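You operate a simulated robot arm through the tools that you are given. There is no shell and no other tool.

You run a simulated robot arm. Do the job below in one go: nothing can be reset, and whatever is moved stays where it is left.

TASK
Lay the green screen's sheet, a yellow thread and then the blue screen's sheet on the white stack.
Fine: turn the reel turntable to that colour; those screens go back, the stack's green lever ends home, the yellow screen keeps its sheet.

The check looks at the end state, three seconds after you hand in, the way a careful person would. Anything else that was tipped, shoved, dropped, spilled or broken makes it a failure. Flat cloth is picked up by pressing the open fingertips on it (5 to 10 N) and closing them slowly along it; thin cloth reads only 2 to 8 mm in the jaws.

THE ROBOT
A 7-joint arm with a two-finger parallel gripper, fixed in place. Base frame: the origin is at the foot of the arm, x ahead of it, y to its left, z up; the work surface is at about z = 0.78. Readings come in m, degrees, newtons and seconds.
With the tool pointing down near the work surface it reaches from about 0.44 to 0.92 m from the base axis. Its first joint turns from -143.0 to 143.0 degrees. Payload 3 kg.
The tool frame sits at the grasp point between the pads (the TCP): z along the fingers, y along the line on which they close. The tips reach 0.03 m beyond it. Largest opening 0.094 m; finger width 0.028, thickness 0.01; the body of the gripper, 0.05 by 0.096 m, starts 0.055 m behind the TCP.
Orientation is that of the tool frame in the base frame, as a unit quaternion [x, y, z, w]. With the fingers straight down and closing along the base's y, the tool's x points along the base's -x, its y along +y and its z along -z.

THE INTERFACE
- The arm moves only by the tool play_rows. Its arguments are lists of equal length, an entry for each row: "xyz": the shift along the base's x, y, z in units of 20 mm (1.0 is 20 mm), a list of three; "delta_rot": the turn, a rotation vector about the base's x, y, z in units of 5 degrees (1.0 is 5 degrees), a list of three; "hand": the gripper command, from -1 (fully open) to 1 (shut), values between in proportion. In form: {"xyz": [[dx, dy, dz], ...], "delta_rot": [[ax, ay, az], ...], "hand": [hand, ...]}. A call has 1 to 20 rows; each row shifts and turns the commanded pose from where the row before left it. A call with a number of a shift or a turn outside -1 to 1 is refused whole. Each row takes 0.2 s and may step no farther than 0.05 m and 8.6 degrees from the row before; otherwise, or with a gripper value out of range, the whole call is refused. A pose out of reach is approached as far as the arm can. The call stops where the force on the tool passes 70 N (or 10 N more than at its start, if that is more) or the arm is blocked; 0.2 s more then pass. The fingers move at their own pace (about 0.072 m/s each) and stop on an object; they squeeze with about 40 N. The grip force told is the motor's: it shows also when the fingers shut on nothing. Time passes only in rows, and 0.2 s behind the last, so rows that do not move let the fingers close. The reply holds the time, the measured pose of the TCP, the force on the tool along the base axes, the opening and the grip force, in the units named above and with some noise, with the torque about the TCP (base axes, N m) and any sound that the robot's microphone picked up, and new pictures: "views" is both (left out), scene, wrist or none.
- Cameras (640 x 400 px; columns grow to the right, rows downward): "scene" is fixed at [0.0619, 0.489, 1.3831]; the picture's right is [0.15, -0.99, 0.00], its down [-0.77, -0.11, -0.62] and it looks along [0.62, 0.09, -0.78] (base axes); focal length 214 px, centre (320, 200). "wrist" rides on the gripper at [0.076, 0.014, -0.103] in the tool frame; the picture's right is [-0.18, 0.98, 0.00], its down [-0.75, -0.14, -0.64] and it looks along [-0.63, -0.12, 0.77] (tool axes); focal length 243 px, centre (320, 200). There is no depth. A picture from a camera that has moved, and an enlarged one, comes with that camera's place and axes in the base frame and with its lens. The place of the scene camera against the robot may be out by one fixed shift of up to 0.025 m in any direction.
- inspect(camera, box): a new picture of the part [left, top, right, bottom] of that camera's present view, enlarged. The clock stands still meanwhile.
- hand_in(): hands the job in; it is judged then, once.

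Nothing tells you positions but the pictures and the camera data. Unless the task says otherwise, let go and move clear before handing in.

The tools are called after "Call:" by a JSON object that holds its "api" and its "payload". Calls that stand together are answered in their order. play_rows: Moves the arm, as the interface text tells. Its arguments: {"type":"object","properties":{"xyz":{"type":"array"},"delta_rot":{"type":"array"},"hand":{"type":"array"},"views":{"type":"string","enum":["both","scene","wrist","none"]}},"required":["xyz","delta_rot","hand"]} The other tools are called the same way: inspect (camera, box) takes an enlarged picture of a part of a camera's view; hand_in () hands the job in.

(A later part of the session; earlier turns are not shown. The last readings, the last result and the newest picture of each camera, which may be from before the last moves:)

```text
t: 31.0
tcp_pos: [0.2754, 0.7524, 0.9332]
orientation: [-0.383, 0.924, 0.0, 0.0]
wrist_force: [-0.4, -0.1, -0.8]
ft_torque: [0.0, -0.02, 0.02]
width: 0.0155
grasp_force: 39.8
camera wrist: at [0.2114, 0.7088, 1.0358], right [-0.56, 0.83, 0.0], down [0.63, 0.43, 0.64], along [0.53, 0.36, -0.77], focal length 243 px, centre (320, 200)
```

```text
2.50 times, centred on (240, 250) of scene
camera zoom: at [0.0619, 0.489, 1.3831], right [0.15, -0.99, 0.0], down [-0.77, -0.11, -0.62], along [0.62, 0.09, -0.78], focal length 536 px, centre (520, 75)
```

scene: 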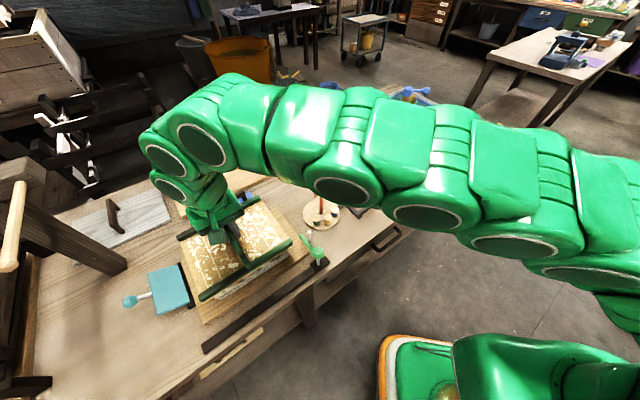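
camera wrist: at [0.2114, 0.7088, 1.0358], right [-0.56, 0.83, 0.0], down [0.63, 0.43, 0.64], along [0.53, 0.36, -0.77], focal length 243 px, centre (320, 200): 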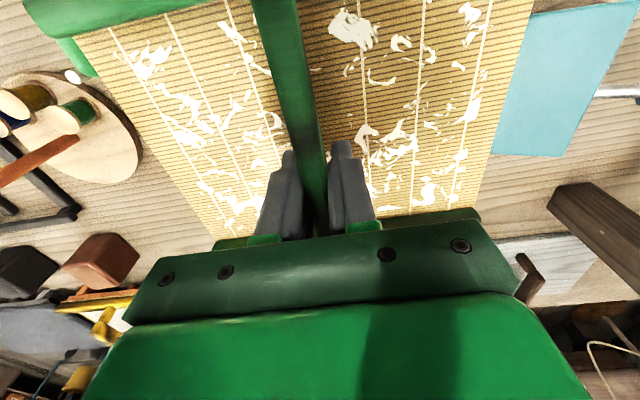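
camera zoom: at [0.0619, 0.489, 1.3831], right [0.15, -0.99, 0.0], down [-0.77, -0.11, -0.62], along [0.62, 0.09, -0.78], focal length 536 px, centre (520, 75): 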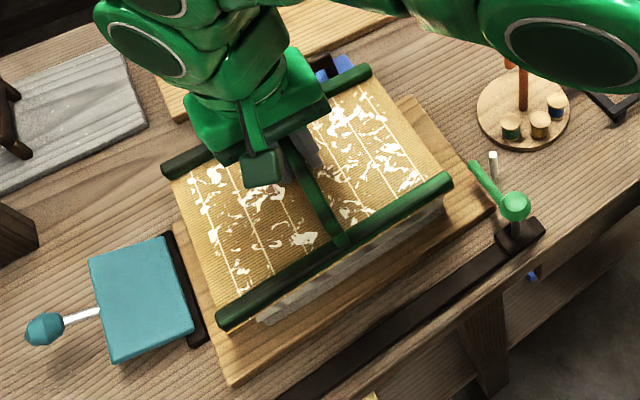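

The sheet has come off: the mat is bare apart from white pulp flecks. I'll raise the screen and move away so I can see the sheet on the stack.

Call:
{"api": "play_rows", "payload": {"xyz": [[0, 0, 0.7], [0, 0, 1], [0, 0, 1], [0, 0, 1], [0, 0, 1], [0, 0, 1], [0, 0, 1], [0, 0, 0.7], [0.4, -0.4, 0], [0.8, -0.8, 0], [0.8, -0.8, 0], [0.8, -0.8, 0], [0.8, -0.8, 0], [0.8, -0.8, 0], [0.8, -0.8, 0], [0.8, -0.8, 0], [0.8, -0.8, 0], [0.8, -0.8, 0], [0.4, -0.4, 0], [0, 0, 0]], "delta_rot": [[0, 0, 0], [0, 0, 0], [0, 0, 0], [0, 0, 0], [0, 0, 0], [0, 0, 0], [0, 0, 0], [0, 0, 0], [0, 0, 0], [0, 0, 0], [0, 0, 0], [0, 0, 0], [0, 0, 0], [0, 0, 0], [0, 0, 0], [0, 0, 0], [0, 0, 0], [0, 0, 0], [0, 0, 0], [0, 0, 0]], "hand": [1, 1, 1, 1, 1, 1, 1, 1, 1, 1, 1, 1, 1, 1, 1, 1, 1, 1, 1, 1], "views": "both"}}

Call:
{"api": "inspect", "payload": {"camera": "scene", "box": [140, 190, 340, 330]}}

```text
t: 35.2
tcp_pos: [0.4337, 0.5936, 1.0808]
orientation: [-0.383, 0.924, 0.001, 0.0]
wrist_force: [0.2, 0.7, -1.0]
ft_torque: [0.03, 0.03, -0.03]
width: 0.0156
grasp_force: 39.5
camera wrist: at [0.3706, 0.549, 1.1846], right [-0.56, 0.83, 0.0], down [0.63, 0.43, 0.64], along [0.53, 0.36, -0.77], focal length 243 px, centre (320, 200)
```

scene: 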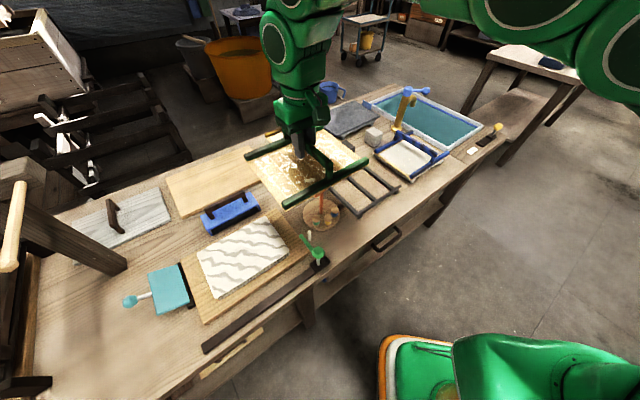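
wrist: 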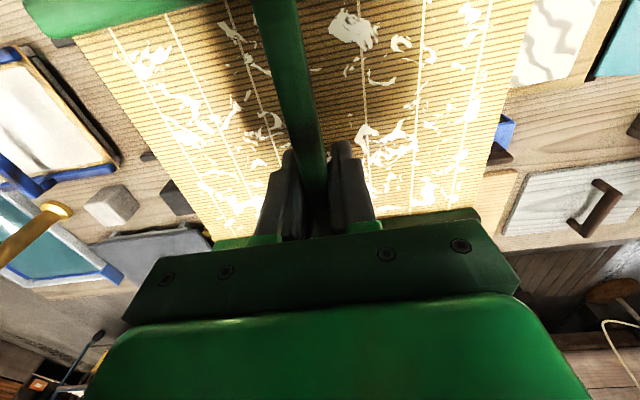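

```text
2.86 times, centred on (240, 260) of scene
camera zoom: at [0.0619, 0.489, 1.3831], right [0.15, -0.99, 0.0], down [-0.77, -0.11, -0.62], along [0.62, 0.09, -0.78], focal length 613 px, centre (549, 29)
```

zoom: 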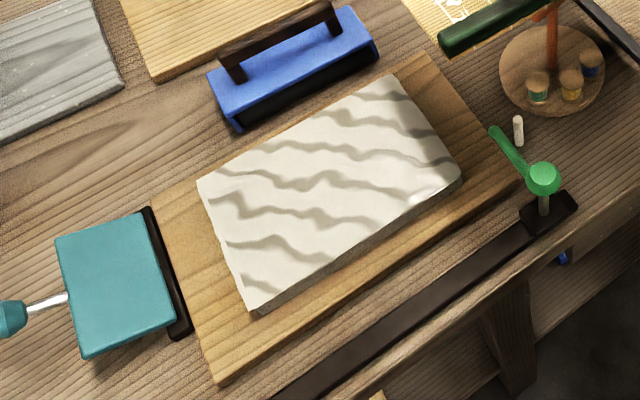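

The sheet lies squarely on the stack and now shows a wavy relief; I'll inspect it closer after returning the screen. Now I carry the empty green screen back above its black stand.

Call:
{"api": "play_rows", "payload": {"xyz": [[0.4, -0.4, 0], [0.8, -0.8, 0], [0.8, -0.8, 0], [0.8, -0.8, 0], [0.8, -0.8, 0], [0.8, -0.8, 0], [0.8, -0.8, 0], [0.8, -0.8, 0], [0.8, -0.8, 0], [0.8, -0.8, 0], [0.37, -0.5, 0], [0, 0, 0], [0, 0, 0]], "delta_rot": [[0, 0, 0], [0, 0, 0], [0, 0, 0], [0, 0, 0], [0, 0, 0], [0, 0, 0], [0, 0, 0], [0, 0, 0], [0, 0, 0], [0, 0, 0], [0, 0, 0], [0, 0, 0], [0, 0, 0]], "hand": [1, 1, 1, 1, 1, 1, 1, 1, 1, 1, 1, 1, 1], "views": "scene"}}

Call:
{"api": "inspect", "payload": {"camera": "scene", "box": [140, 190, 340, 330]}}

Call:
{"api": "inspect", "payload": {"camera": "scene", "box": [310, 110, 450, 225]}}

```text
t: 38.0
tcp_pos: [0.5939, 0.4296, 1.0817]
orientation: [-0.383, 0.924, 0.0, 0.0]
wrist_force: [-0.3, -0.5, -1.3]
ft_torque: [-0.02, 0.0, 0.01]
width: 0.0157
grasp_force: 39.8
```

scene: 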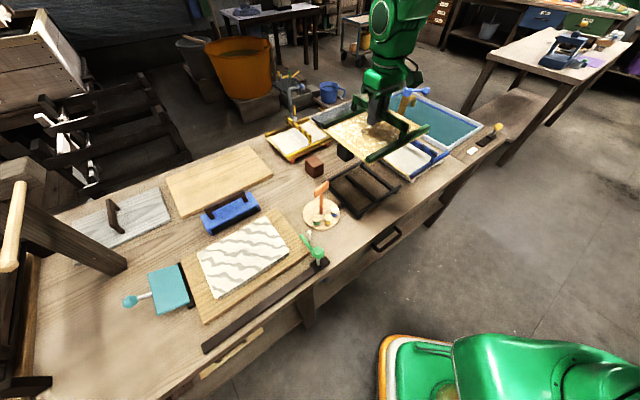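

```text
2.86 times, centred on (240, 260) of scene
camera zoom: at [0.0619, 0.489, 1.3831], right [0.15, -0.99, 0.0], down [-0.77, -0.11, -0.62], along [0.62, 0.09, -0.78], focal length 613 px, centre (549, 29)
```

zoom: 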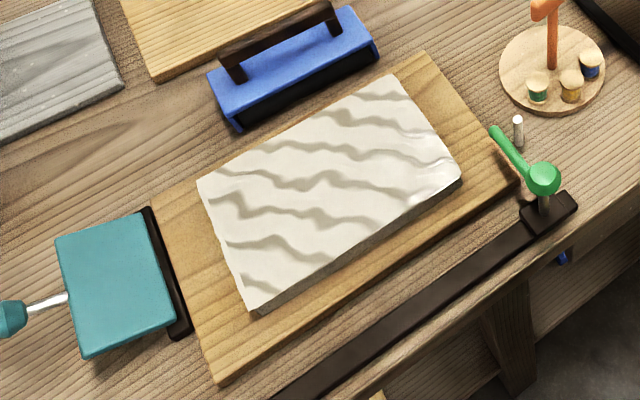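

```text
3.48 times, centred on (380, 168) of scene
camera zoom: at [0.0619, 0.489, 1.3831], right [0.15, -0.99, 0.0], down [-0.77, -0.11, -0.62], along [0.62, 0.09, -0.78], focal length 746 px, centre (111, 313)
```

zoom: 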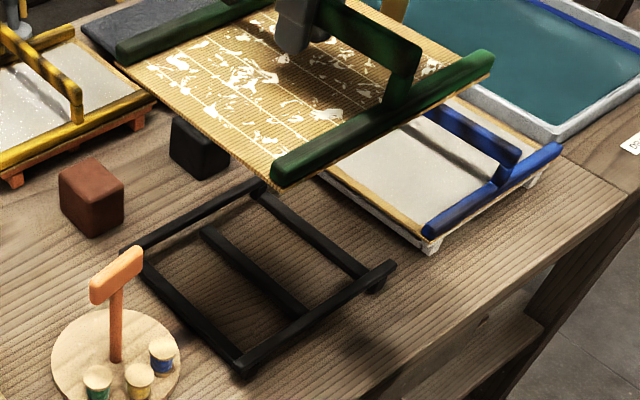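

The green screen hovers over its stand again. I'll lower it to about 5 cm above the stand and check alignment.

Call:
{"api": "play_rows", "payload": {"xyz": [[0, 0, -0.6], [0, 0, -1], [0, 0, -1], [0, 0, -1], [0, 0, -1], [0, 0, -1], [0, 0, -1], [0, 0, -1], [0, 0, -0.8], [0, 0, -0.4], [0, 0, 0]], "delta_rot": [[0, 0, 0], [0, 0, 0], [0, 0, 0], [0, 0, 0], [0, 0, 0], [0, 0, 0], [0, 0, 0], [0, 0, 0], [0, 0, 0], [0, 0, 0], [0, 0, 0]], "hand": [1, 1, 1, 1, 1, 1, 1, 1, 1, 1, 1], "views": "both"}}

Call:
{"api": "inspect", "payload": {"camera": "scene", "box": [320, 130, 440, 225]}}

```text
t: 40.4
tcp_pos: [0.5951, 0.4298, 0.9051]
orientation: [-0.383, 0.924, 0.0, 0.001]
wrist_force: [0.1, 0.3, -0.3]
ft_torque: [-0.02, -0.02, 0.02]
width: 0.0154
grasp_force: 40.1
camera wrist: at [0.5306, 0.3853, 1.0086], right [-0.56, 0.83, 0.0], down [0.63, 0.43, 0.64], along [0.53, 0.36, -0.77], focal length 243 px, centre (320, 200)
```

scene: 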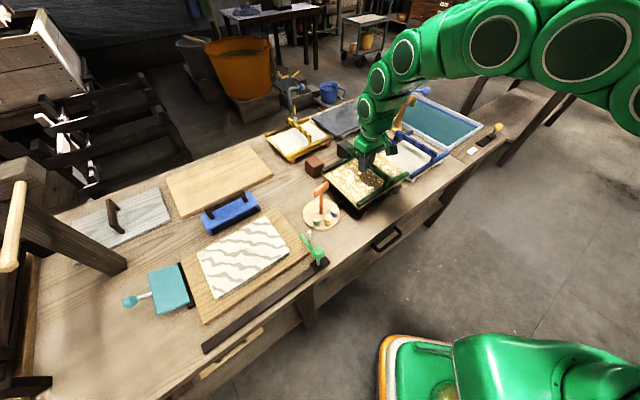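
wrist: 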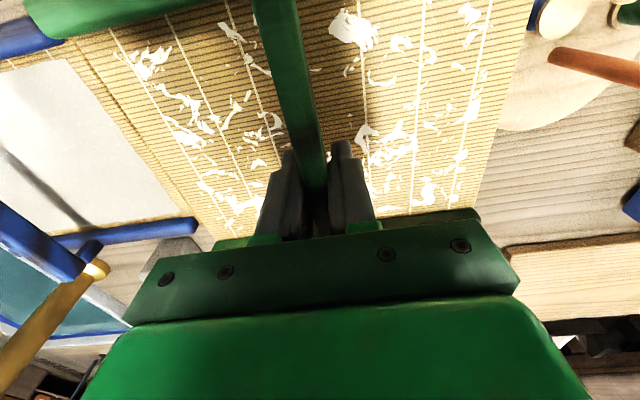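

```text
4.21 times, centred on (380, 178) of scene
camera zoom: at [0.0619, 0.489, 1.3831], right [0.15, -0.99, 0.0], down [-0.77, -0.11, -0.62], along [0.62, 0.09, -0.78], focal length 903 px, centre (67, 295)
```

zoom: 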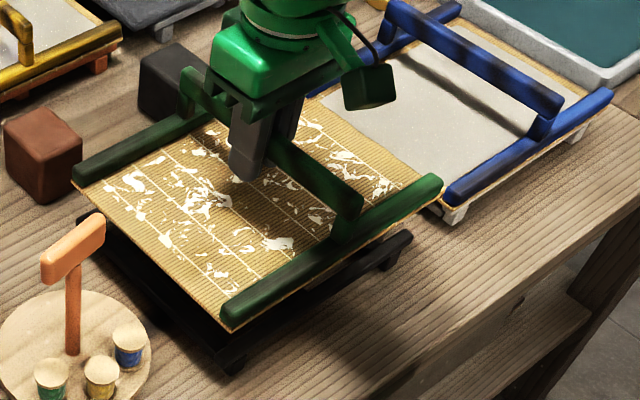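

The screen is directly over its stand. I'll lower gently until the stand takes it.

Call:
{"api": "play_rows", "payload": {"xyz": [[0, 0, -0.5], [0, 0, -0.5], [0, 0, -0.4], [0, 0, -0.2], [0, 0, 0]], "delta_rot": [[0, 0, 0], [0, 0, 0], [0, 0, 0], [0, 0, 0], [0, 0, 0]], "hand": [1, 1, 1, 1, 1], "views": "none"}}

Call:
{"api": "play_rows", "payload": {"xyz": [[0, 0, -0.1], [0, 0, -0.1], [0, 0, 0]], "delta_rot": [[0, 0, 0], [0, 0, 0], [0, 0, 0]], "hand": [1, 1, 1], "views": "none"}}

Call:
{"api": "play_rows", "payload": {"xyz": [[0, 0, -0.1], [0, 0, 0]], "delta_rot": [[0, 0, 0], [0, 0, 0]], "hand": [1, 1], "views": "wrist"}}

```text
t: 41.6
tcp_pos: [0.5939, 0.4297, 0.8727]
orientation: [-0.383, 0.924, -0.001, 0.0]
wrist_force: [0.0, -0.5, -0.3]
ft_torque: [-0.01, 0.0, 0.03]
width: 0.0157
grasp_force: 39.9
```

```text
t: 42.4
tcp_pos: [0.5943, 0.4302, 0.8694]
orientation: [-0.382, 0.924, 0.0, 0.0]
wrist_force: [-0.1, -0.2, -0.8]
ft_torque: [-0.03, 0.04, -0.03]
width: 0.0157
grasp_force: 40.8
```

```text
t: 43.0
tcp_pos: [0.5936, 0.4296, 0.8666]
orientation: [-0.383, 0.924, 0.0, 0.0]
wrist_force: [-1.2, 0.1, -0.9]
ft_torque: [0.03, 0.01, 0.01]
width: 0.0154
grasp_force: 40.3
camera wrist: at [0.5303, 0.386, 0.9704], right [-0.56, 0.83, 0.0], down [0.63, 0.43, 0.64], along [0.53, 0.36, -0.77], focal length 243 px, centre (320, 200)
```

wrist: 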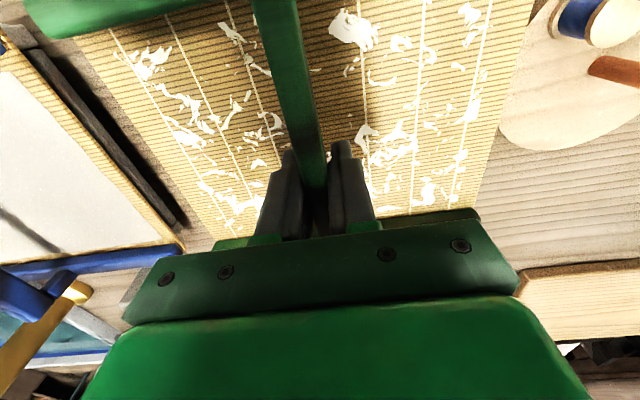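

Still no contact at z≈0.867, as expected after the slip on the bar. I continue with 1 mm steps.

Call:
{"api": "play_rows", "payload": {"xyz": [[0, 0, -0.05], [0, 0, -0.05], [0, 0, 0]], "delta_rot": [[0, 0, 0], [0, 0, 0], [0, 0, 0]], "hand": [1, 1, 1], "views": "none"}}

Call:
{"api": "play_rows", "payload": {"xyz": [[0, 0, -0.05], [0, 0, 0]], "delta_rot": [[0, 0, 0], [0, 0, 0]], "hand": [1, 1], "views": "none"}}

Call:
{"api": "play_rows", "payload": {"xyz": [[0, 0, -0.05], [0, 0, 0]], "delta_rot": [[0, 0, 0], [0, 0, 0]], "hand": [1, 1], "views": "none"}}

```text
t: 43.8
tcp_pos: [0.594, 0.4294, 0.8651]
orientation: [-0.383, 0.924, 0.0, 0.0]
wrist_force: [0.9, 0.6, -0.1]
ft_torque: [-0.05, 0.0, -0.06]
width: 0.0156
grasp_force: 39.7
```

```text
t: 44.4
tcp_pos: [0.5932, 0.43, 0.863]
orientation: [-0.383, 0.924, 0.0, 0.001]
wrist_force: [0.0, 0.4, -0.9]
ft_torque: [-0.02, 0.02, -0.01]
width: 0.0159
grasp_force: 40.0
```

```text
t: 45.0
tcp_pos: [0.5946, 0.4299, 0.8632]
orientation: [-0.383, 0.924, 0.0, 0.0]
wrist_force: [-1.7, -0.7, 8.9]
ft_torque: [-0.39, 0.42, 0.0]
width: 0.0158
grasp_force: 40.4
```

Contact was felt (about 9 N, front rail first), so the screen is on its stand. I'll open the fingers and rise straight up.

Call:
{"api": "play_rows", "payload": {"xyz": [[0, 0, 0], [0, 0, 0], [0, 0, 0], [0, 0, 0.4], [0, 0, 0.8], [0, 0, 1], [0, 0, 1], [0, 0, 1], [0, 0, 1], [0, 0, 0]], "delta_rot": [[0, 0, 0], [0, 0, 0], [0, 0, 0], [0, 0, 0], [0, 0, 0], [0, 0, 0], [0, 0, 0], [0, 0, 0], [0, 0, 0], [0, 0, 0]], "hand": [0.5, 0, -1, -1, -1, -1, -1, -1, -1, -1], "views": "both"}}

Call:
{"api": "inspect", "payload": {"camera": "scene", "box": [320, 130, 440, 225]}}

```text
t: 47.2
tcp_pos: [0.5951, 0.4288, 0.9658]
orientation: [-0.383, 0.924, 0.0, 0.0]
wrist_force: [-0.4, 0.9, 0.2]
ft_torque: [0.02, -0.03, -0.02]
width: 0.0944
grasp_force: 0.0
camera wrist: at [0.5312, 0.3857, 1.0699], right [-0.56, 0.83, 0.0], down [0.63, 0.43, 0.64], along [0.53, 0.36, -0.77], focal length 243 px, centre (320, 200)
```

scene: 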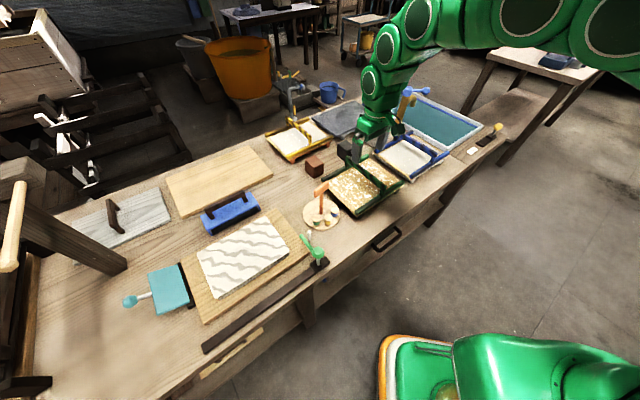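
wrist: 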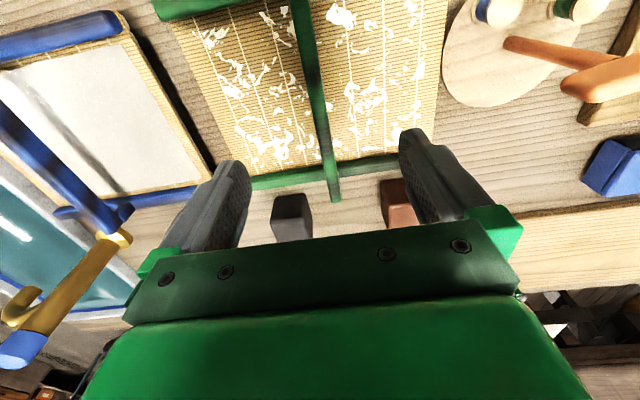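

```text
4.21 times, centred on (380, 178) of scene
camera zoom: at [0.0619, 0.489, 1.3831], right [0.15, -0.99, 0.0], down [-0.77, -0.11, -0.62], along [0.62, 0.09, -0.78], focal length 903 px, centre (67, 295)
```

zoom: 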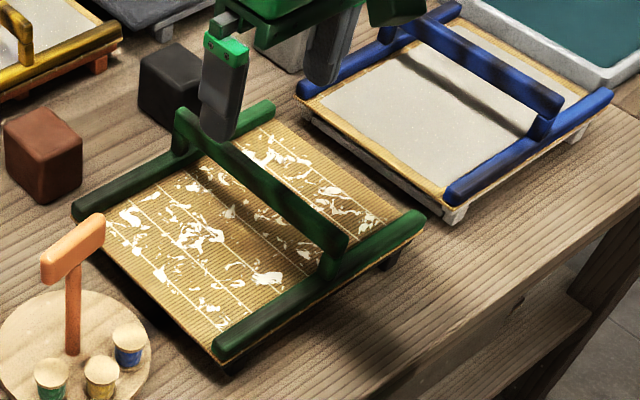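

The green screen is back exactly on its stand. Now I'll bring the wrist camera over the stack to examine the laid sheet and the lever.

Call:
{"api": "play_rows", "payload": {"xyz": [[0, 0, 1], [0, 0, 1], [0, 0, 1], [0, 0, 1], [-0.5, 0.5, 0.5], [-1, 1, 0], [-1, 1, 0], [-1, 1, 0], [-1, 1, 0], [-1, 1, 0], [-1, 1, 0], [-1, 1, 0], [-1, 1, 0], [-1, 1, 0], [-1, 1, 0], [-1, 1, 0], [-1, 1, 0], [-1, 1, 0], [-1, 1, 0], [0, 0, 0]], "delta_rot": [[0, 0, 0], [0, 0, 0], [0, 0, 0], [0, 0, 0], [0, 0, 0], [0, 0, 0], [0, 0, 0], [0, 0, 0], [0, 0, 0], [0, 0, 0], [0, 0, 0], [0, 0, 0], [0, 0, 0], [0, 0, 0], [0, 0, 0], [0, 0, 0], [0, 0, 0], [0, 0, 0], [0, 0, 0], [0, 0, 0]], "hand": [-1, -1, -1, -1, -1, -1, -1, -1, -1, -1, -1, -1, -1, -1, -1, -1, -1, -1, -1, -1], "views": "wrist"}}

Call:
{"api": "inspect", "payload": {"camera": "wrist", "box": [180, 0, 500, 200]}}

Call:
{"api": "inspect", "payload": {"camera": "wrist", "box": [0, 0, 320, 200]}}

```text
t: 51.4
tcp_pos: [0.3049, 0.7203, 1.0555]
orientation: [-0.383, 0.924, 0.0, 0.0]
wrist_force: [-0.5, 0.2, 0.3]
ft_torque: [-0.02, -0.04, 0.02]
width: 0.0938
grasp_force: 0.0
camera wrist: at [0.2413, 0.6772, 1.1594], right [-0.56, 0.83, 0.0], down [0.63, 0.43, 0.64], along [0.53, 0.36, -0.77], focal length 243 px, centre (320, 200)
```

wrist: 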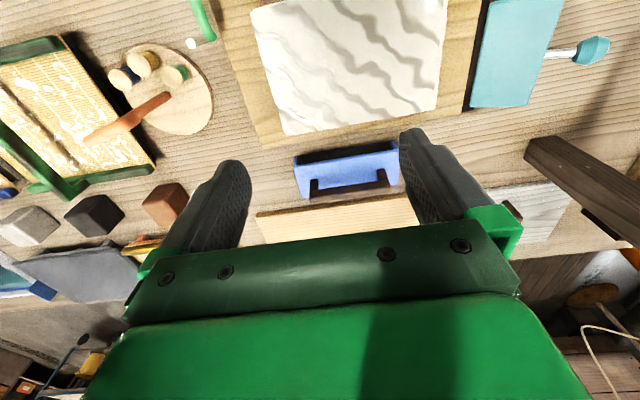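

```text
2.00 times, centred on (340, 100) of wrist
camera zoom: at [0.2413, 0.6772, 1.1594], right [-0.56, 0.83, 0.0], down [0.63, 0.43, 0.64], along [0.53, 0.36, -0.77], focal length 485 px, centre (280, 400)
```

zoom: 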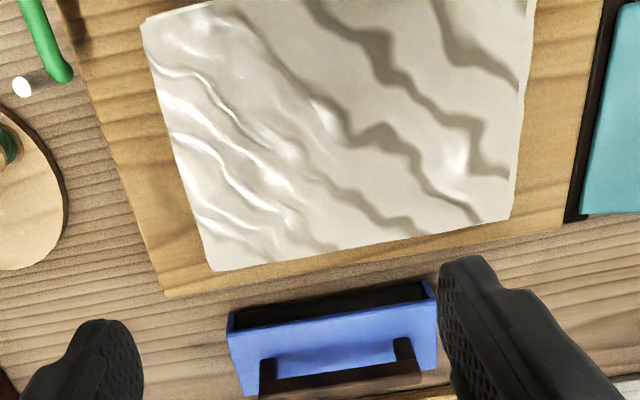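

```text
2.00 times, centred on (160, 100) of wrist
camera zoom: at [0.2413, 0.6772, 1.1594], right [-0.56, 0.83, 0.0], down [0.63, 0.43, 0.64], along [0.53, 0.36, -0.77], focal length 485 px, centre (640, 400)
```

zoom: 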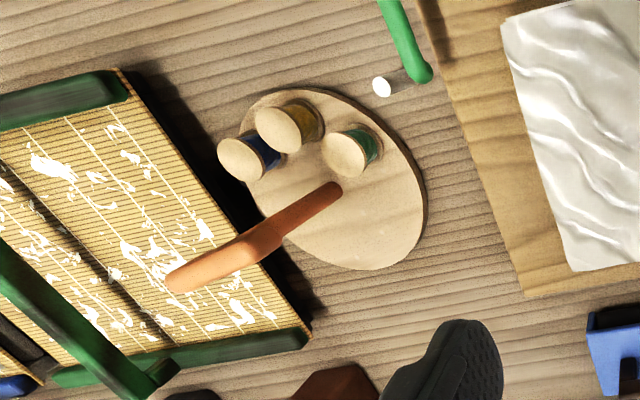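

The laid sheet shows a wavy relief and the mat carries flecks; I want more context before going on, so I'll zoom into the label by the vat and other fixtures from the scene camera.

Call:
{"api": "inspect", "payload": {"camera": "scene", "box": [440, 110, 530, 170]}}

Call:
{"api": "inspect", "payload": {"camera": "scene", "box": [60, 130, 290, 280]}}

Call:
{"api": "inspect", "payload": {"camera": "wrist", "box": [420, 0, 640, 140]}}

```text
6.67 times, centred on (485, 140) of scene
camera zoom: at [0.0619, 0.489, 1.3831], right [0.15, -0.99, 0.0], down [-0.77, -0.11, -0.62], along [0.62, 0.09, -0.78], focal length 1430 px, centre (-780, 600)
```

zoom: 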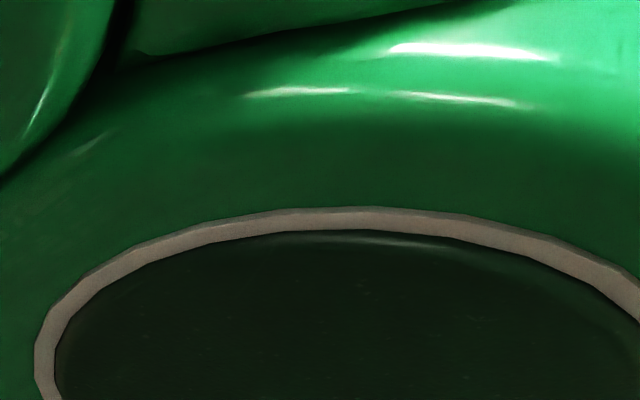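

```text
2.67 times, centred on (175, 205) of scene
camera zoom: at [0.0619, 0.489, 1.3831], right [0.15, -0.99, 0.0], down [-0.77, -0.11, -0.62], along [0.62, 0.09, -0.78], focal length 572 px, centre (707, 187)
```

zoom: 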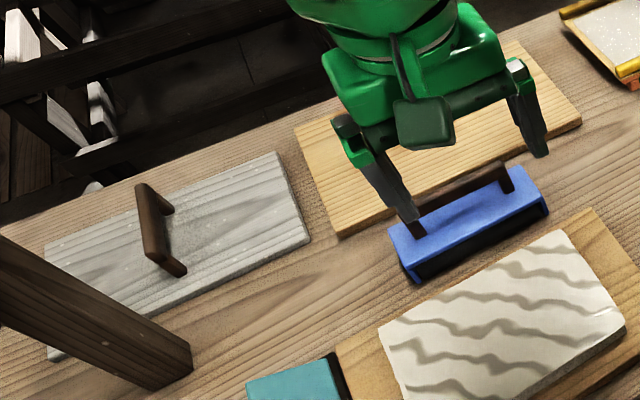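

```text
2.86 times, centred on (530, 70) of wrist
camera zoom: at [0.2413, 0.6772, 1.1594], right [-0.56, 0.83, 0.0], down [0.63, 0.43, 0.64], along [0.53, 0.36, -0.77], focal length 693 px, centre (-280, 571)
```

zoom: 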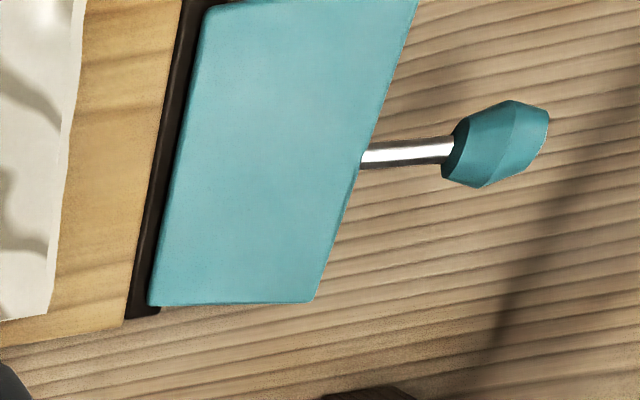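

The laid sheet is square on the stack; nothing more to learn there. Next is the turntable: its T-bar is centred near (0.454,0.555) at z≈0.92 and lies along the bench direction, so I'll move above it and yaw the hand +90° to grip across the bar.

Call:
{"api": "play_rows", "payload": {"xyz": [[0.5, -0.5, 0], [0.5, -0.5, 0], [0.5, -0.5, 0], [0.5, -0.5, 0], [0.5, -0.5, 0], [0.5, -0.5, 0], [0.5, -0.5, 0], [0.5, -0.5, 0], [0.5, -0.5, 0], [0.5, -0.5, 0], [0.5, -0.5, 0], [0.5, -0.5, 0], [0.5, -0.5, 0], [0.5, -0.5, 0], [0.5, -0.6, 0], [0, -0.6, 0], [0, 0, 0], [0, 0, 0], [0, 0, 0]], "delta_rot": [[0, 0, 1], [0, 0, 1], [0, 0, 1], [0, 0, 1], [0, 0, 1], [0, 0, 1], [0, 0, 1], [0, 0, 1], [0, 0, 1], [0, 0, 1], [0, 0, 1], [0, 0, 1], [0, 0, 1], [0, 0, 1], [0, 0, 1], [0, 0, 1], [0, 0, 1], [0, 0, 1], [0, 0, 0]], "hand": [-1, -1, -1, -1, -1, -1, -1, -1, -1, -1, -1, -1, -1, -1, -1, -1, -1, -1, -1], "views": "both"}}

Call:
{"api": "inspect", "payload": {"camera": "wrist", "box": [200, 0, 440, 200]}}

```text
t: 55.4
tcp_pos: [0.4545, 0.5564, 1.0569]
orientation: [0.924, -0.383, -0.001, 0.0]
wrist_force: [-0.1, -0.3, 0.2]
ft_torque: [-0.01, 0.01, 0.03]
width: 0.0938
grasp_force: 0.0
camera wrist: at [0.4987, 0.4918, 1.1605], right [-0.82, -0.57, 0.0], down [-0.43, 0.63, 0.64], along [-0.36, 0.53, -0.77], focal length 243 px, centre (320, 200)
```

scene: 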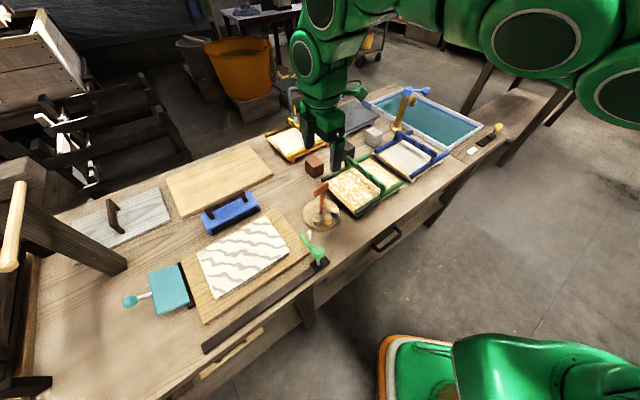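
wrist: 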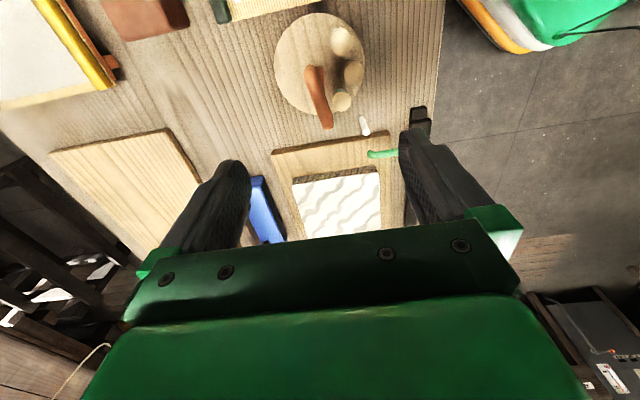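

```text
2.00 times, centred on (320, 100) of wrist
camera zoom: at [0.4987, 0.4918, 1.1605], right [-0.82, -0.57, 0.0], down [-0.43, 0.63, 0.64], along [-0.36, 0.53, -0.77], focal length 485 px, centre (320, 400)
```

zoom: 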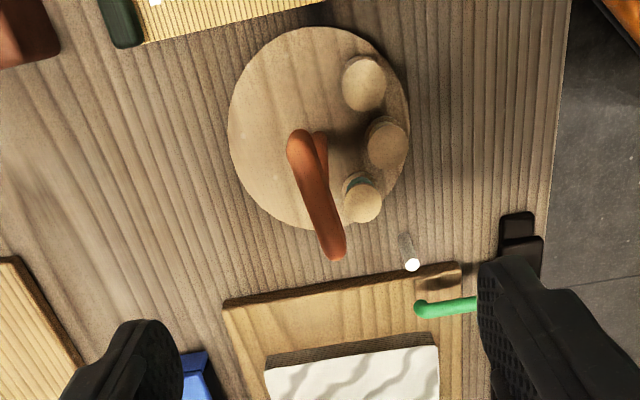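

The hand is now yawed to 135°. The reels look about 50° apart, with green facing the post, so yellow needs roughly a 50° clockwise turn. I'll zoom in on the T-bar to get its exact direction.

Call:
{"api": "inspect", "payload": {"camera": "wrist", "box": [260, 0, 390, 145]}}

Call:
{"api": "inspect", "payload": {"camera": "scene", "box": [295, 170, 350, 240]}}

```text
2.76 times, centred on (325, 72) of wrist
camera zoom: at [0.4987, 0.4918, 1.1605], right [-0.82, -0.57, 0.0], down [-0.43, 0.63, 0.64], along [-0.36, 0.53, -0.77], focal length 669 px, centre (306, 552)
```

zoom: 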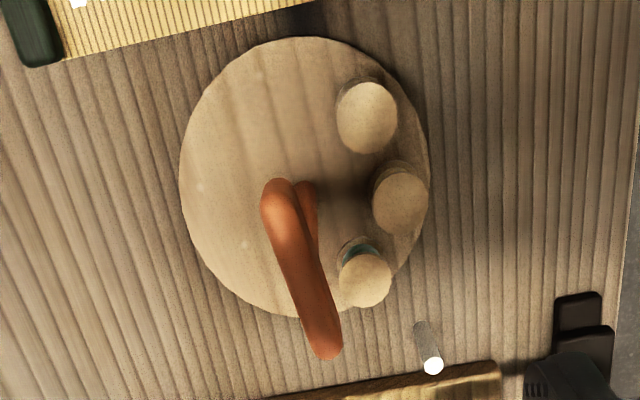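

```text
5.71 times, centred on (322, 205) of scene
camera zoom: at [0.0619, 0.489, 1.3831], right [0.15, -0.99, 0.0], down [-0.77, -0.11, -0.62], along [0.62, 0.09, -0.78], focal length 1226 px, centre (306, 171)
```

zoom: 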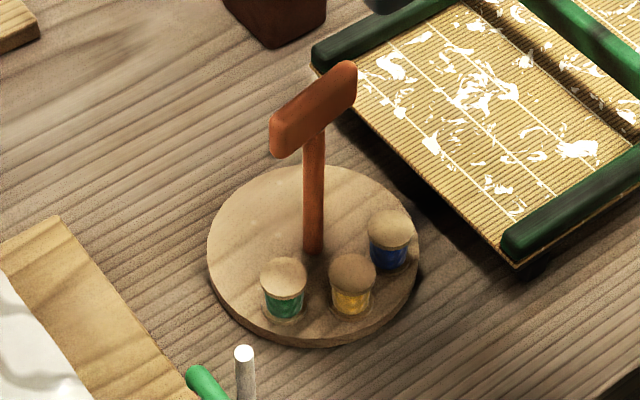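

The T-bar is a thin paddle pointing at about 141°. I'll add 5° of yaw, centre on it, and lower so the pads straddle it, then look before closing.

Call:
{"api": "play_rows", "payload": {"xyz": [[0.15, -0.1, 0], [0, 0, -1], [0, 0, -1], [0, 0, -1], [0, 0, -1], [0, 0, -1], [0, 0, -1], [0, 0, -0.6], [0, 0, 0]], "delta_rot": [[0, 0, 1], [0, 0, 0], [0, 0, 0], [0, 0, 0], [0, 0, 0], [0, 0, 0], [0, 0, 0], [0, 0, 0], [0, 0, 0]], "hand": [-1, -1, -1, -1, -1, -1, -1, -1, -1], "views": "both"}}

Call:
{"api": "inspect", "payload": {"camera": "wrist", "box": [220, 60, 420, 235]}}

Call:
{"api": "inspect", "payload": {"camera": "scene", "box": [285, 150, 365, 240]}}

```text
t: 57.4
tcp_pos: [0.4578, 0.5539, 0.9247]
orientation: [0.94, -0.342, 0.0, 0.0]
wrist_force: [-1.2, 0.6, 0.0]
ft_torque: [-0.01, -0.04, 0.03]
width: 0.0936
grasp_force: 0.1
camera wrist: at [0.5072, 0.4939, 1.0289], right [-0.77, -0.63, 0.0], down [-0.49, 0.59, 0.64], along [-0.41, 0.5, -0.77], focal length 243 px, centre (320, 200)
```

scene: 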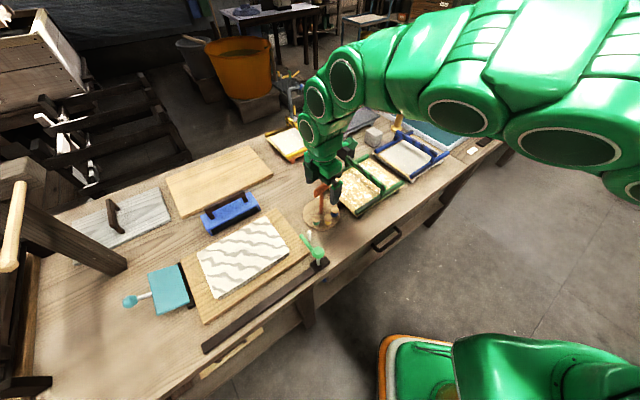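
wrist: 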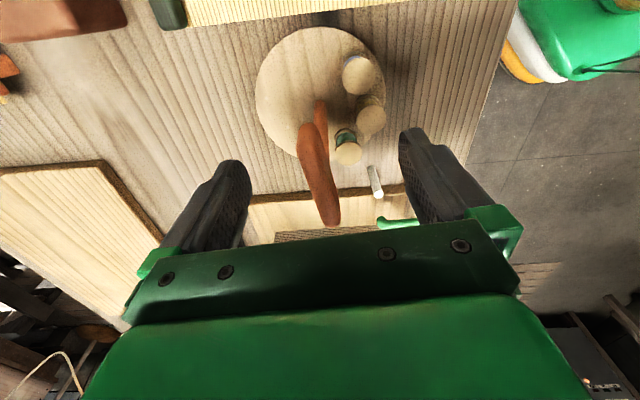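

```text
2.29 times, centred on (320, 148) of wrist
camera zoom: at [0.5072, 0.4939, 1.0289], right [-0.77, -0.63, 0.0], down [-0.49, 0.59, 0.64], along [-0.41, 0.5, -0.77], focal length 555 px, centre (320, 320)
```

zoom: 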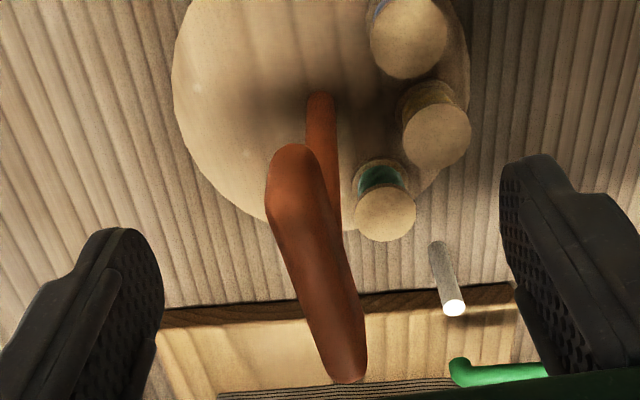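

```text
4.44 times, centred on (325, 195) of scene
camera zoom: at [0.0619, 0.489, 1.3831], right [0.15, -0.99, 0.0], down [-0.77, -0.11, -0.62], along [0.62, 0.09, -0.78], focal length 953 px, centre (298, 222)
```

zoom: 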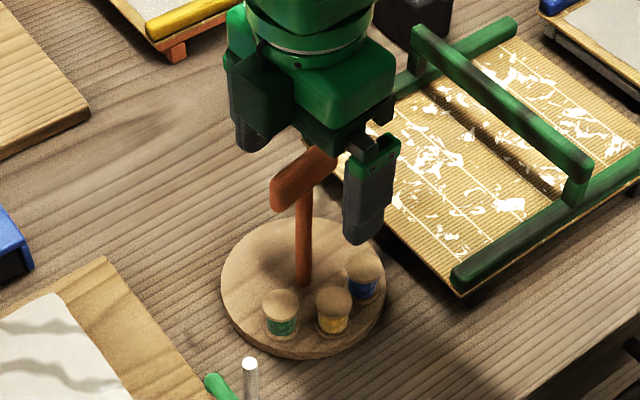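

The paddle sits well between the fingers. I'll close on it now.

Call:
{"api": "play_rows", "payload": {"xyz": [[0, 0, -0.2], [0, 0, 0], [0, 0, 0], [0, 0, 0], [0, 0, 0], [0, 0, 0], [0, 0, 0]], "delta_rot": [[0, 0, 0], [0, 0, 0], [0, 0, 0], [0, 0, 0], [0, 0, 0], [0, 0, 0], [0, 0, 0]], "hand": [-1, 0, 0.5, 0.7, 1, 1, 1], "views": "both"}}

Call:
{"api": "inspect", "payload": {"camera": "wrist", "box": [220, 40, 420, 215]}}

```text
t: 59.0
tcp_pos: [0.4585, 0.5544, 0.9208]
orientation: [0.94, -0.342, 0.0, 0.0]
wrist_force: [6.0, 3.3, 1.8]
ft_torque: [0.01, 0.1, 0.0]
width: 0.0165
grasp_force: 45.2
camera wrist: at [0.5072, 0.4939, 1.0246], right [-0.77, -0.63, 0.0], down [-0.49, 0.59, 0.64], along [-0.41, 0.5, -0.77], focal length 243 px, centre (320, 200)
```

scene: 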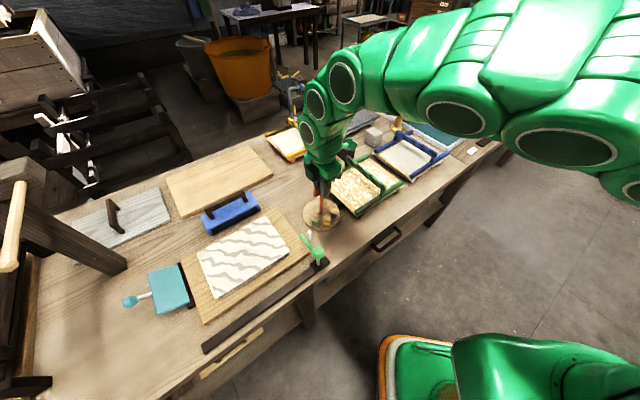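
wrist: 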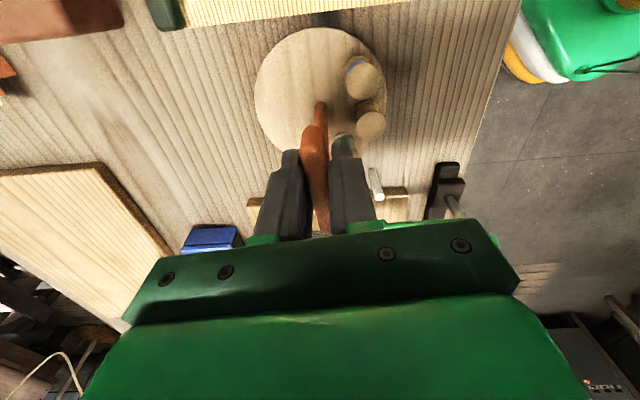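

```text
2.29 times, centred on (320, 128) of wrist
camera zoom: at [0.5072, 0.4939, 1.0246], right [-0.77, -0.63, 0.0], down [-0.49, 0.59, 0.64], along [-0.41, 0.5, -0.77], focal length 555 px, centre (320, 366)
```

zoom: 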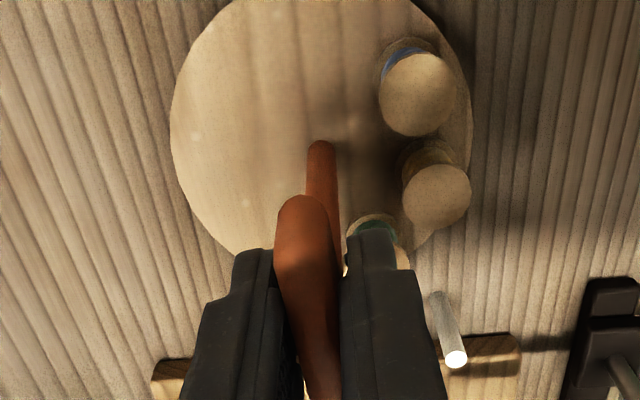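

The paddle is held with only slight side load. I'll rotate the tool clockwise by 50° slowly about the turntable axis.

Call:
{"api": "play_rows", "payload": {"xyz": [[0.05, 0.05, 0], [0, 0, 0], [0, 0, 0], [0, 0, 0], [0, 0, 0], [0, 0, 0], [0, 0, 0], [0, 0, 0], [0, 0, 0], [0, 0, 0], [0, 0, 0], [0, 0, 0], [0, 0, 0], [0, 0, 0], [0, 0, 0], [0, 0, 0], [0, 0, 0], [0, 0, 0], [0, 0, 0], [0, 0, 0]], "delta_rot": [[0, 0, -0.3], [0, 0, -0.5], [0, 0, -0.5], [0, 0, -0.5], [0, 0, -0.5], [0, 0, -0.5], [0, 0, -0.5], [0, 0, -0.5], [0, 0, -0.5], [0, 0, -0.5], [0, 0, -0.5], [0, 0, -0.5], [0, 0, -0.5], [0, 0, -0.5], [0, 0, -0.5], [0, 0, -0.5], [0, 0, -0.5], [0, 0, -0.5], [0, 0, -0.5], [0, 0, -0.3]], "hand": [1, 1, 1, 1, 1, 1, 1, 1, 1, 1, 1, 1, 1, 1, 1, 1, 1, 1, 1, 1], "views": "both"}}

Call:
{"api": "inspect", "payload": {"camera": "scene", "box": [285, 150, 365, 240]}}

Call:
{"api": "inspect", "payload": {"camera": "wrist", "box": [220, 20, 460, 215]}}

```text
t: 60.6
tcp_pos: [0.4564, 0.553, 0.9207]
orientation: [0.882, -0.471, 0.001, 0.001]
wrist_force: [-12.1, -16.9, 15.3]
ft_torque: [0.44, 0.35, 0.06]
width: 0.0162
grasp_force: 44.8
stopped in row 8: the force on the tool passed its limit at 72 N (the readings are from after the stop); the commanded pose is now the measured one
camera wrist: at [0.4884, 0.4825, 1.0247], right [-0.92, -0.4, 0.0], down [-0.3, 0.71, 0.64], along [-0.26, 0.59, -0.77], focal length 243 px, centre (320, 200)
```

scene: 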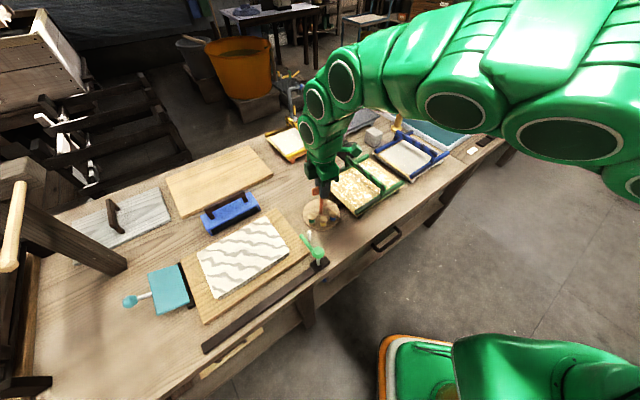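
wrist: 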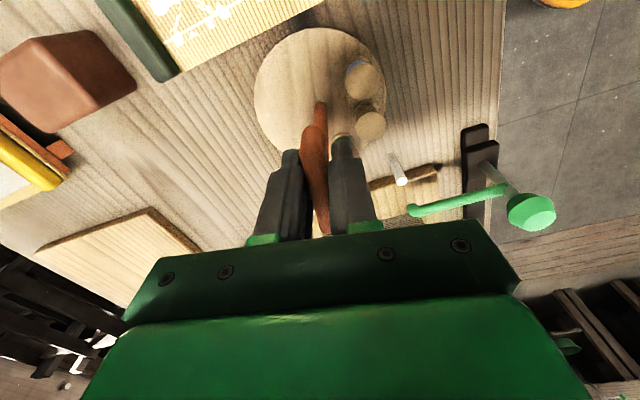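

```text
4.44 times, centred on (325, 195) of scene
camera zoom: at [0.0619, 0.489, 1.3831], right [0.15, -0.99, 0.0], down [-0.77, -0.11, -0.62], along [0.62, 0.09, -0.78], focal length 953 px, centre (298, 222)
```

zoom: 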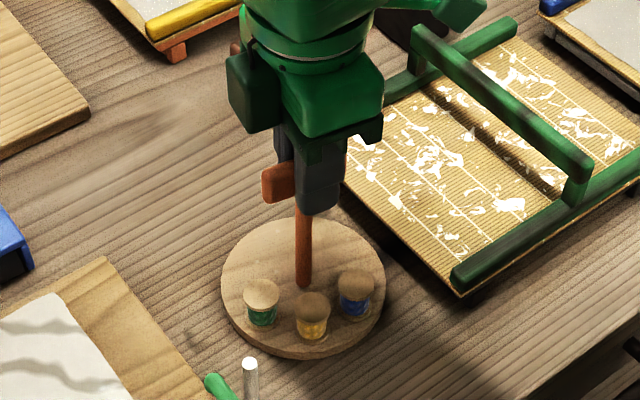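

```text
2.05 times, centred on (340, 118) of wrist
camera zoom: at [0.4884, 0.4825, 1.0247], right [-0.92, -0.4, 0.0], down [-0.3, 0.71, 0.64], along [-0.26, 0.59, -0.77], focal length 498 px, centre (279, 369)
```

zoom: 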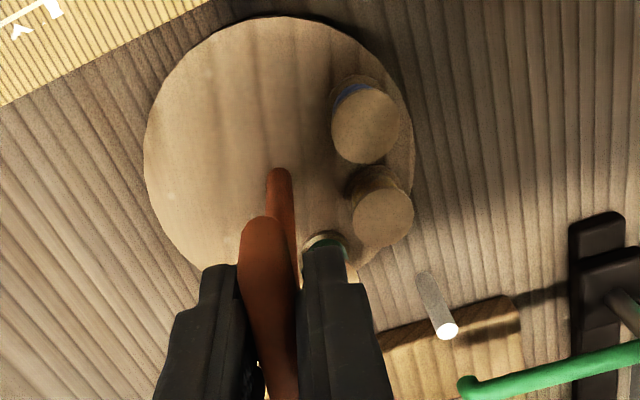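

The table turned about 16° and then side force built up, so my grip point is a bit off the turntable's axis. I'll relieve the side load with a tiny shift and read the force.

Call:
{"api": "play_rows", "payload": {"xyz": [[-0.05, -0.07, 0.04], [0, 0, 0]], "delta_rot": [[0, 0, 0], [0, 0, 0]], "hand": [1, 1], "views": "none"}}

```text
t: 61.2
tcp_pos: [0.4578, 0.5546, 0.9208]
orientation: [0.883, -0.47, -0.001, 0.001]
wrist_force: [1.8, 15.3, -8.4]
ft_torque: [-0.48, -0.42, -0.02]
width: 0.0165
grasp_force: 45.0
```

Stiffness is about 20 N/mm, so small shifts matter. I'll null the remaining side load and then rotate a small step to find the true axis from the reaction.

Call:
{"api": "play_rows", "payload": {"xyz": [[0.005, 0.035, -0.02], [0, 0, 0]], "delta_rot": [[0, 0, 0], [0, 0, 0]], "hand": [1, 1], "views": "none"}}

Call:
{"api": "play_rows", "payload": {"xyz": [[0, 0, 0], [0, 0, 0]], "delta_rot": [[0, 0, -0.5], [0, 0, 0]], "hand": [1, 1], "views": "none"}}

```text
t: 61.8
tcp_pos: [0.4584, 0.5528, 0.9212]
orientation: [0.882, -0.471, -0.001, 0.0]
wrist_force: [4.4, 0.8, 11.5]
ft_torque: [1.13, 0.79, -0.03]
width: 0.0164
grasp_force: 45.2
```

```text
t: 62.4
tcp_pos: [0.457, 0.5524, 0.9211]
orientation: [0.872, -0.489, 0.0, 0.001]
wrist_force: [6.6, 5.1, 25.9]
ft_torque: [-0.38, -0.23, -0.01]
width: 0.0165
grasp_force: 44.6
```

The readings look like jitter from over-constraining the bar with a hard squeeze. I'll loosen the fingers to about 21 mm so they just straddle the paddle, and push it round that way.

Call:
{"api": "play_rows", "payload": {"xyz": [[0, 0, 0], [0, 0, 0], [0, 0, 0]], "delta_rot": [[0, 0, 0], [0, 0, 0], [0, 0, 0]], "hand": [0.55, 0.55, 0.55], "views": "wrist"}}

Call:
{"api": "inspect", "payload": {"camera": "wrist", "box": [220, 20, 460, 240]}}

```text
t: 63.2
tcp_pos: [0.4564, 0.5527, 0.921]
orientation: [0.872, -0.489, 0.001, 0.001]
wrist_force: [0.1, 0.2, 0.2]
ft_torque: [-0.03, -0.03, 0.02]
width: 0.0213
grasp_force: 0.1
camera wrist: at [0.4847, 0.4808, 1.0237], right [-0.93, -0.36, 0.0], down [-0.27, 0.72, 0.64], along [-0.23, 0.6, -0.77], focal length 243 px, centre (320, 200)
```

wrist: 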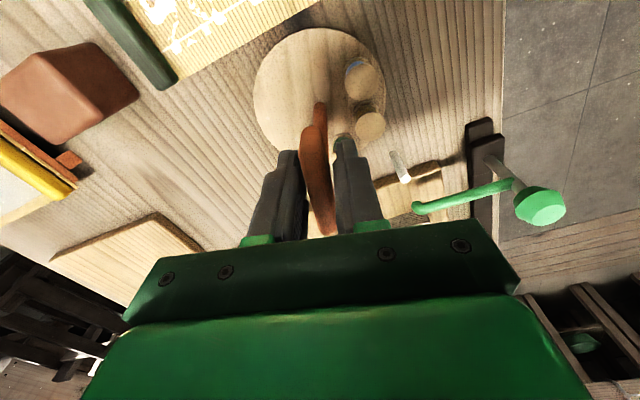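

```text
1.82 times, centred on (340, 130) of wrist
camera zoom: at [0.4847, 0.4808, 1.0237], right [-0.93, -0.36, 0.0], down [-0.27, 0.72, 0.64], along [-0.23, 0.6, -0.77], focal length 441 px, centre (284, 327)
```

zoom: 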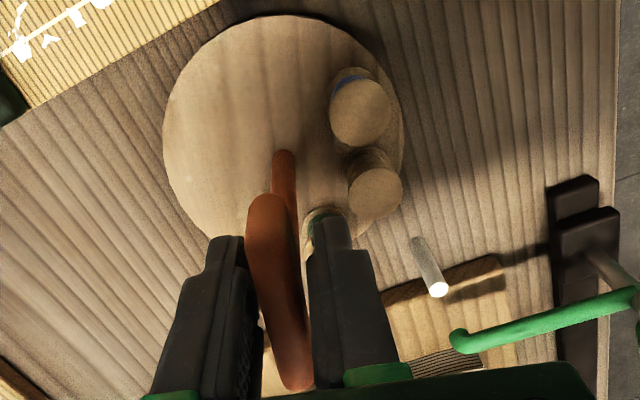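

Forces are zero now with the paddle loosely straddled. I'll rotate 20° more clockwise and check.

Call:
{"api": "play_rows", "payload": {"xyz": [[0, 0, 0], [0, 0, 0], [0, 0, 0], [0, 0, 0], [0, 0, 0], [0, 0, 0], [0, 0, 0], [0, 0, 0], [0, 0, 0]], "delta_rot": [[0, 0, -0.5], [0, 0, -0.5], [0, 0, -0.5], [0, 0, -0.5], [0, 0, -0.5], [0, 0, -0.5], [0, 0, -0.5], [0, 0, -0.5], [0, 0, 0]], "hand": [0.55, 0.55, 0.55, 0.55, 0.55, 0.55, 0.55, 0.55, 0.55], "views": "wrist"}}

Call:
{"api": "inspect", "payload": {"camera": "wrist", "box": [220, 20, 460, 240]}}

Call:
{"api": "inspect", "payload": {"camera": "scene", "box": [285, 150, 365, 240]}}

```text
t: 65.2
tcp_pos: [0.4575, 0.5544, 0.9204]
orientation: [0.774, -0.633, 0.001, 0.001]
wrist_force: [-1.1, 0.6, -0.3]
ft_torque: [-0.02, 0.0, 0.02]
width: 0.0215
grasp_force: 0.1
camera wrist: at [0.4584, 0.4762, 1.0241], right [-1.0, -0.01, 0.0], down [-0.01, 0.77, 0.64], along [-0.01, 0.64, -0.77], focal length 243 px, centre (320, 200)
```

wrist: 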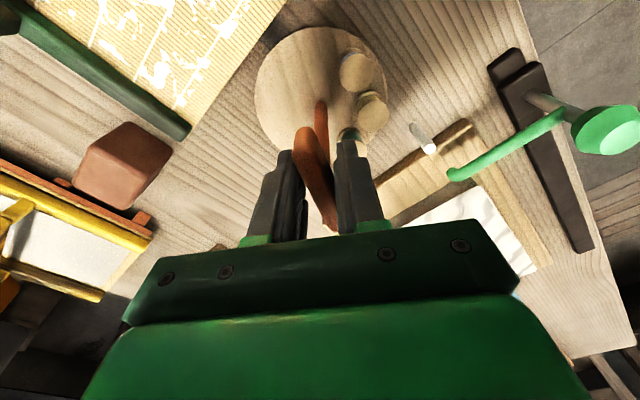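

```text
1.82 times, centred on (340, 130) of wrist
camera zoom: at [0.4584, 0.4762, 1.0241], right [-1.0, -0.01, 0.0], down [-0.01, 0.77, 0.64], along [-0.01, 0.64, -0.77], focal length 441 px, centre (284, 327)
```

zoom: 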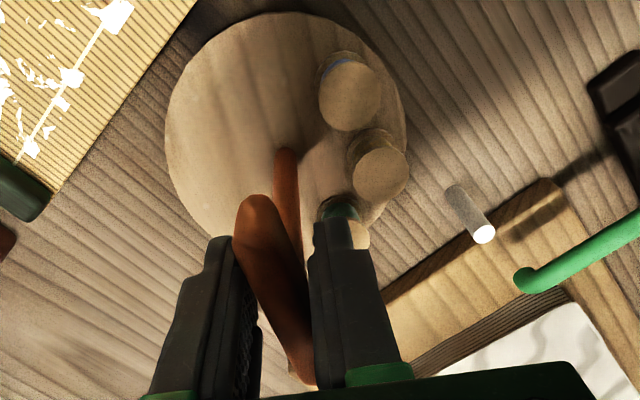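

```text
4.44 times, centred on (325, 195) of scene
camera zoom: at [0.0619, 0.489, 1.3831], right [0.15, -0.99, 0.0], down [-0.77, -0.11, -0.62], along [0.62, 0.09, -0.78], focal length 953 px, centre (298, 222)
```

zoom: 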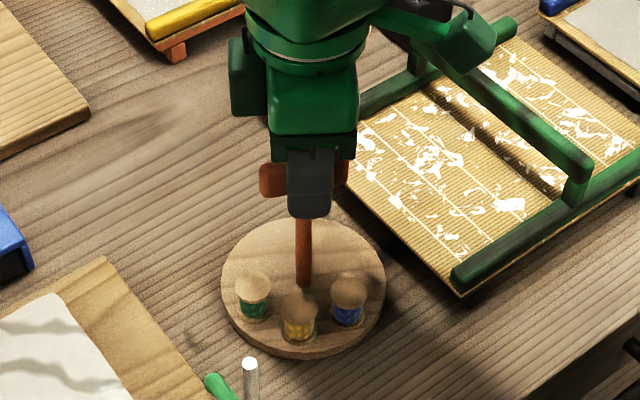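

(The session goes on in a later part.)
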